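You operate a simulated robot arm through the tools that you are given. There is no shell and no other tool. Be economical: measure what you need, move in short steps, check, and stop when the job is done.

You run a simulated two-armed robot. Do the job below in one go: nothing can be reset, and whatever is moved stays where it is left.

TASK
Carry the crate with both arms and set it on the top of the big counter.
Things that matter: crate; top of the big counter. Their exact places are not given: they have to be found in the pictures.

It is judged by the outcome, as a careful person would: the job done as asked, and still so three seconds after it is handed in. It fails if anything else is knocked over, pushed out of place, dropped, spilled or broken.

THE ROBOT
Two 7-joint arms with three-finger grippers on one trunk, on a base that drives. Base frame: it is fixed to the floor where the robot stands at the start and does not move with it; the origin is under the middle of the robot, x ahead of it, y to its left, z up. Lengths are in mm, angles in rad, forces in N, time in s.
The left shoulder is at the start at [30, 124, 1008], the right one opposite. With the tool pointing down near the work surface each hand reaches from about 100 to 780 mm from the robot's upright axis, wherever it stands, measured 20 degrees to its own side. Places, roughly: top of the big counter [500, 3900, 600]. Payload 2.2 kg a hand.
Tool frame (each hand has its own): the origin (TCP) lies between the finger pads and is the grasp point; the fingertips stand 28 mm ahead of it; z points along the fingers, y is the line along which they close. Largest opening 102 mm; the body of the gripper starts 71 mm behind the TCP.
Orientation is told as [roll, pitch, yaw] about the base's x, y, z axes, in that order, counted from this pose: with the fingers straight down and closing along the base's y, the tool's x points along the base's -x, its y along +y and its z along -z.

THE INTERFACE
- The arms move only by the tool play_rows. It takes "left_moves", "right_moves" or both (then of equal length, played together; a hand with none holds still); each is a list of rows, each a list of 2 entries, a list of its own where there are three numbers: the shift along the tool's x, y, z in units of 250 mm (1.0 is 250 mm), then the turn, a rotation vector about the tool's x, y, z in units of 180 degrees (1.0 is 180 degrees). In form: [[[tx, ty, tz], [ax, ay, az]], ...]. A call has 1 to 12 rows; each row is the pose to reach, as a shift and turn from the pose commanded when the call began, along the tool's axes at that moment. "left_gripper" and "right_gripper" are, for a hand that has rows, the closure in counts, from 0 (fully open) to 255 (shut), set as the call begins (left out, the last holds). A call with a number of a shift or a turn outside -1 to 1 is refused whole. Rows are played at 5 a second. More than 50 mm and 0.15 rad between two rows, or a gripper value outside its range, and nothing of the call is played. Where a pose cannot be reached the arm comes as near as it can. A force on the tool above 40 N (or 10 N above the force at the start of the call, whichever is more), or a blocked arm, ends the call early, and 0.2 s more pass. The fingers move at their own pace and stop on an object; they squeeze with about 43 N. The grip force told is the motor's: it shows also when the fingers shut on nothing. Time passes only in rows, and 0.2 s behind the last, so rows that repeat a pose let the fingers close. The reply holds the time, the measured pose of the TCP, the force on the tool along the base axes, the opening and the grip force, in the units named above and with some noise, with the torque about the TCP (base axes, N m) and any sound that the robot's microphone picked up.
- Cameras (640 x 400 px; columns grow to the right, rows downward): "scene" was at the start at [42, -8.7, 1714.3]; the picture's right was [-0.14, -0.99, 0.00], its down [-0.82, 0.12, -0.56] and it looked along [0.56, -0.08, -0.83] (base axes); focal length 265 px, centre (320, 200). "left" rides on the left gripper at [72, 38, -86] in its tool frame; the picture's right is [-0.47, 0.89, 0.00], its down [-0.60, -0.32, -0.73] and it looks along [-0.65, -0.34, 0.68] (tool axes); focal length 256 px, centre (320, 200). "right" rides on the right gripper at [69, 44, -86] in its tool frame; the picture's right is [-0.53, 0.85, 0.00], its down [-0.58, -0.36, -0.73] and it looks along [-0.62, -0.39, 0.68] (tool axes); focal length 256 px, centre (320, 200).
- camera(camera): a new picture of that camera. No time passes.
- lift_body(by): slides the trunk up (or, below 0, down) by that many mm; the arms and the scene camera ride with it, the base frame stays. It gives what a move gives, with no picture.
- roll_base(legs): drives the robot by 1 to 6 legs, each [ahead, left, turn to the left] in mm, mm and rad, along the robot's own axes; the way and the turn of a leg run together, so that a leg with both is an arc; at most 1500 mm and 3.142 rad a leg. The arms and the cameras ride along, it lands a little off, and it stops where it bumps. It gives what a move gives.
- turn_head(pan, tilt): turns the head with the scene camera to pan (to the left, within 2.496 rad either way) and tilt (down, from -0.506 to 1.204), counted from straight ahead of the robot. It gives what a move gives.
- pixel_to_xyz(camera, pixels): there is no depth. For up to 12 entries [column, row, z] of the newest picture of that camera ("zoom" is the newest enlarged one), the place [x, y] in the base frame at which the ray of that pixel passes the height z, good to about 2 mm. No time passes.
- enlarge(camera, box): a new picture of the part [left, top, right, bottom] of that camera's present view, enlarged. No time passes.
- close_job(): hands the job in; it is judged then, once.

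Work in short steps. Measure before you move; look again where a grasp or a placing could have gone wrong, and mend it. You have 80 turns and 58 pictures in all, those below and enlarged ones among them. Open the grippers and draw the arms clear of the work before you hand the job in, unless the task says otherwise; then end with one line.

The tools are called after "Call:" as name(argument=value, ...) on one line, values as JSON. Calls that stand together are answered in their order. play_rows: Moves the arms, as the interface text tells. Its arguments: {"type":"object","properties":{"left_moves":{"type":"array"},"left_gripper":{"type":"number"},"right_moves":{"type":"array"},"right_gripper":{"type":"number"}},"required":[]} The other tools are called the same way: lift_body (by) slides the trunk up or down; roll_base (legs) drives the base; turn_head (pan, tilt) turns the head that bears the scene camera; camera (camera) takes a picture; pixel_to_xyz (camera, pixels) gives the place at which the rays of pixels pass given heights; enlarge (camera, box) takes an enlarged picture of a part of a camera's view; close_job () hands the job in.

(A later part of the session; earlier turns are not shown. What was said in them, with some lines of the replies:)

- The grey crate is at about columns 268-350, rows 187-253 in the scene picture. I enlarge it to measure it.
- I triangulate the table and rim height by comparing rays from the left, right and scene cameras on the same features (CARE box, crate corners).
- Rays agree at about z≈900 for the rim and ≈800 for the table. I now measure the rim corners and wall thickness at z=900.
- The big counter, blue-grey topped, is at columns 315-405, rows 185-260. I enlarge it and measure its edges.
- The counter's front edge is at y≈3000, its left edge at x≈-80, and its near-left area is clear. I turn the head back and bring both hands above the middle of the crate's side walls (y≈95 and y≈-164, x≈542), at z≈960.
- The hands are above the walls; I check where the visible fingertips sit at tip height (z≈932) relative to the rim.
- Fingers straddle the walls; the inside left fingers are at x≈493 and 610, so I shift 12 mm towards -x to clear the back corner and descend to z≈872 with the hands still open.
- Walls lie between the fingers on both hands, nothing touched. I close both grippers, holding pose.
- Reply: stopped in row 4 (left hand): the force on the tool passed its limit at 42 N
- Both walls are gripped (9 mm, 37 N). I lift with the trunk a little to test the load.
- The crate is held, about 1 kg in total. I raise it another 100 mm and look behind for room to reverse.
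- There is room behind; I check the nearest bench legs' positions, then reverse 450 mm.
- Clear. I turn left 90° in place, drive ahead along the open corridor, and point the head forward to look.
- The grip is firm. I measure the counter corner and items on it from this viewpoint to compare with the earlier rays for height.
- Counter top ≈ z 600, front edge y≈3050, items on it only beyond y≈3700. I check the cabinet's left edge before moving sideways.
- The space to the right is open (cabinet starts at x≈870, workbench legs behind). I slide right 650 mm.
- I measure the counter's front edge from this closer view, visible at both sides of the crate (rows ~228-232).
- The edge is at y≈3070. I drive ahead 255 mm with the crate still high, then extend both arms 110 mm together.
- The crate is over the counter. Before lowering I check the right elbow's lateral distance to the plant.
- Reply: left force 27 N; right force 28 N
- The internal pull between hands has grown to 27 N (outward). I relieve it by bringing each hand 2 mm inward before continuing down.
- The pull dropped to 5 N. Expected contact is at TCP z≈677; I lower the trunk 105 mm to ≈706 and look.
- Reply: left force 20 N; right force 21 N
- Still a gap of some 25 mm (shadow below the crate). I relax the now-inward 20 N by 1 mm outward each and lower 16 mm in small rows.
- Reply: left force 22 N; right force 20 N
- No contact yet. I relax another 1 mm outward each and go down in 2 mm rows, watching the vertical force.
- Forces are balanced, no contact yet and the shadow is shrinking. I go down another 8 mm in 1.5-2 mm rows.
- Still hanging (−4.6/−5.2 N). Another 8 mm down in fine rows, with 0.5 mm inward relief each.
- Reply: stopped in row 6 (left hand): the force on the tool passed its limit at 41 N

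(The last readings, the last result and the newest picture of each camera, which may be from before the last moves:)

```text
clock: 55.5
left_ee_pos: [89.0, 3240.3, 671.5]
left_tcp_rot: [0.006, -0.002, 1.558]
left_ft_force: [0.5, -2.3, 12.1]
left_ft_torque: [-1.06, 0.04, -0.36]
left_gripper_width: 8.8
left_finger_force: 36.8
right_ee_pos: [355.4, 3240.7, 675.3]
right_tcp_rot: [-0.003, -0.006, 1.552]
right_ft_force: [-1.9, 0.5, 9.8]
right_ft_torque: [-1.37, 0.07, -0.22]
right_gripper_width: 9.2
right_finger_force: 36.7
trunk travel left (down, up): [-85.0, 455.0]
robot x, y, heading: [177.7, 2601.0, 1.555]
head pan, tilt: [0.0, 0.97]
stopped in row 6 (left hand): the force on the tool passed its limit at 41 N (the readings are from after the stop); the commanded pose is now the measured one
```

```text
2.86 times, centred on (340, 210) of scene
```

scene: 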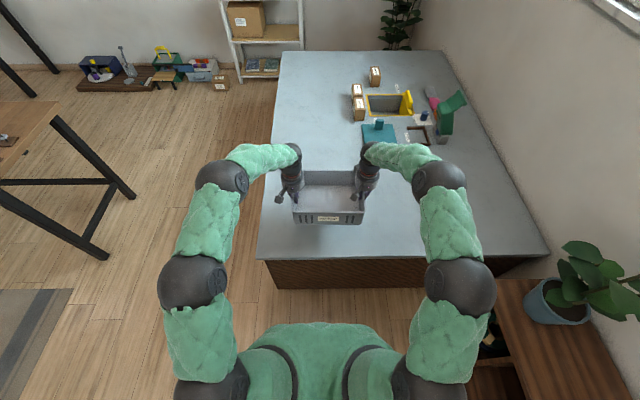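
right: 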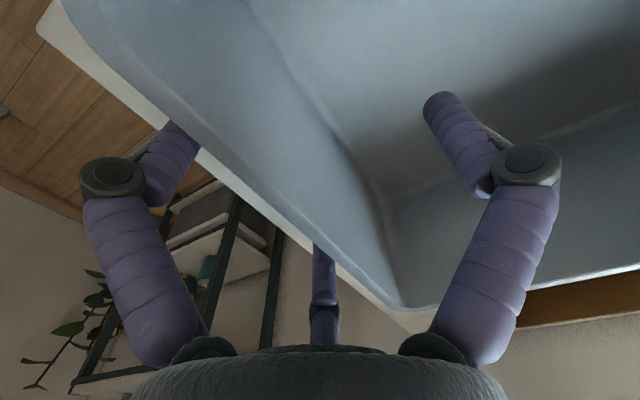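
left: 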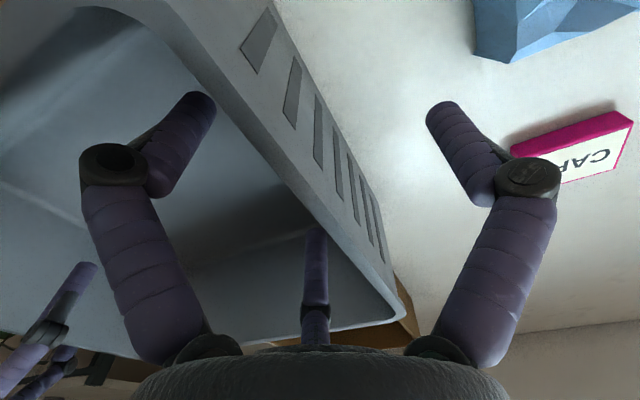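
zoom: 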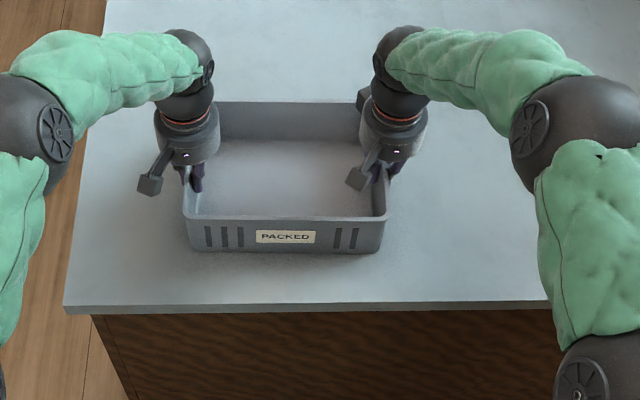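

The crate rests on the counter (upward forces 12 and 10 N). I open both grippers in place.

Call:
play_rows(left_moves=[[[0, 0, 0], [0, 0, 0]], [[0, 0, 0], [0, 0, 0]], [[0, 0, 0], [0, 0, 0]], [[0, 0, 0], [0, 0, 0]], [[0, 0, 0], [0, 0, 0]]], right_moves=[[[0, 0, 0], [0, 0, 0]], [[0, 0, 0], [0, 0, 0]], [[0, 0, 0], [0, 0, 0]], [[0, 0, 0], [0, 0, 0]], [[0, 0, 0], [0, 0, 0]]], left_gripper=0, right_gripper=0)

Call:
enlarge(camera="scene", box=[240, 140, 440, 280])

```text
clock: 56.7
left_ee_pos: [89.0, 3240.9, 669.1]
left_tcp_rot: [0.005, 0.0, 1.56]
left_ft_force: [0.6, -0.6, -0.1]
left_ft_torque: [0.02, 0.02, 0.03]
left_gripper_width: 101.9
left_finger_force: 0.1
right_ee_pos: [354.9, 3239.4, 672.4]
right_tcp_rot: [-0.003, -0.003, 1.555]
right_ft_force: [0.0, 0.4, 0.0]
right_ft_torque: [0.0, -0.01, 0.03]
right_gripper_width: 102.0
right_finger_force: 0.0
trunk travel left (down, up): [-85.0, 455.0]
robot x, y, heading: [176.8, 2597.7, 1.56]
head pan, tilt: [0.0, 0.97]
```

```text
2.86 times, centred on (340, 210) of scene
```

zoom: 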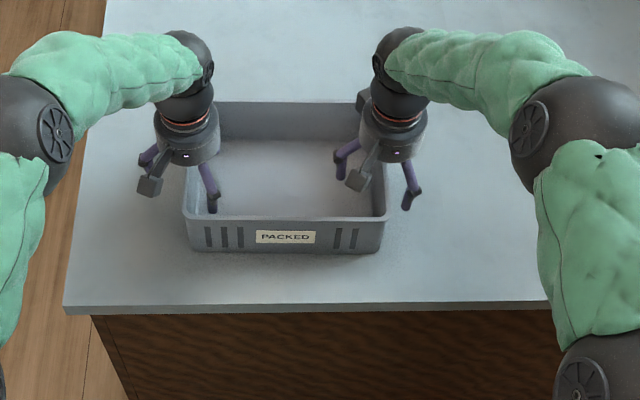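

Released, all forces zero. I raise the trunk straight up by 200 mm to free the hands, then back the base off 250 mm.

Call:
lift_body(by=200)

Call:
roll_base(legs=[[-300, 0, 0]])

Call:
camera(camera="scene")

```text
clock: 58.9
left_ee_pos: [89.8, 3240.2, 869.6]
left_tcp_rot: [0.006, 0.001, 1.558]
left_ft_force: [-0.2, 0.3, 0.1]
left_ft_torque: [0.0, -0.01, 0.0]
left_gripper_width: 102.1
left_finger_force: 0.0
right_ee_pos: [355.0, 3240.7, 872.6]
right_tcp_rot: [-0.003, -0.003, 1.556]
right_ft_force: [0.1, -0.6, 0.4]
right_ft_torque: [-0.02, 0.03, 0.03]
right_gripper_width: 101.9
right_finger_force: 0.1
trunk travel left (down, up): [-285.0, 255.0]
robot x, y, heading: [180.1, 2600.7, 1.559]
head pan, tilt: [0.0, 0.97]
```

```text
clock: 61.0
left_ee_pos: [84.8, 2939.7, 871.5]
left_tcp_rot: [0.004, -0.002, 1.561]
left_ft_force: [0.2, -0.7, 0.2]
left_ft_torque: [0.0, 0.01, 0.05]
left_gripper_width: 102.2
left_finger_force: 0.1
right_ee_pos: [350.5, 2940.5, 873.1]
right_tcp_rot: [-0.003, -0.004, 1.554]
right_ft_force: [-0.8, -0.4, 0.2]
right_ft_torque: [0.05, -0.02, -0.01]
right_gripper_width: 102.0
right_finger_force: 0.1
trunk travel left (down, up): [-285.0, 255.0]
robot x, y, heading: [173.3, 2298.7, 1.563]
head pan, tilt: [0.0, 0.97]
```

```text
28 pictures are left
```

scene: 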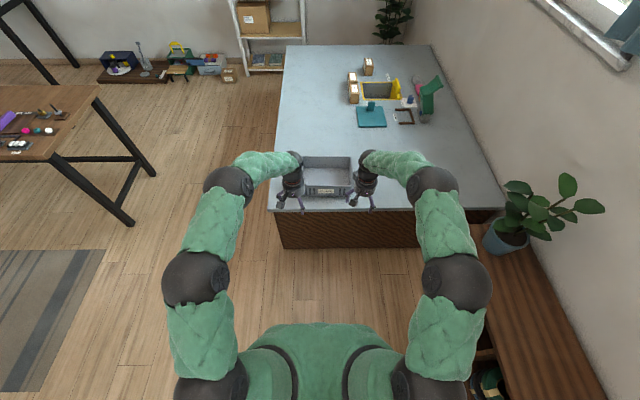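

The crate sits flat on the counter, clear of its edge, nothing else has moved, and the hands are open and clear. I hand the job in.

Call:
close_job()

```text
The job is handed in.
```

The crate was carried with both arms and set flat on the top of the big counter, clear of the edge. The grippers are open, the arms are drawn clear, nothing else was seen to move, and the job is handed in.
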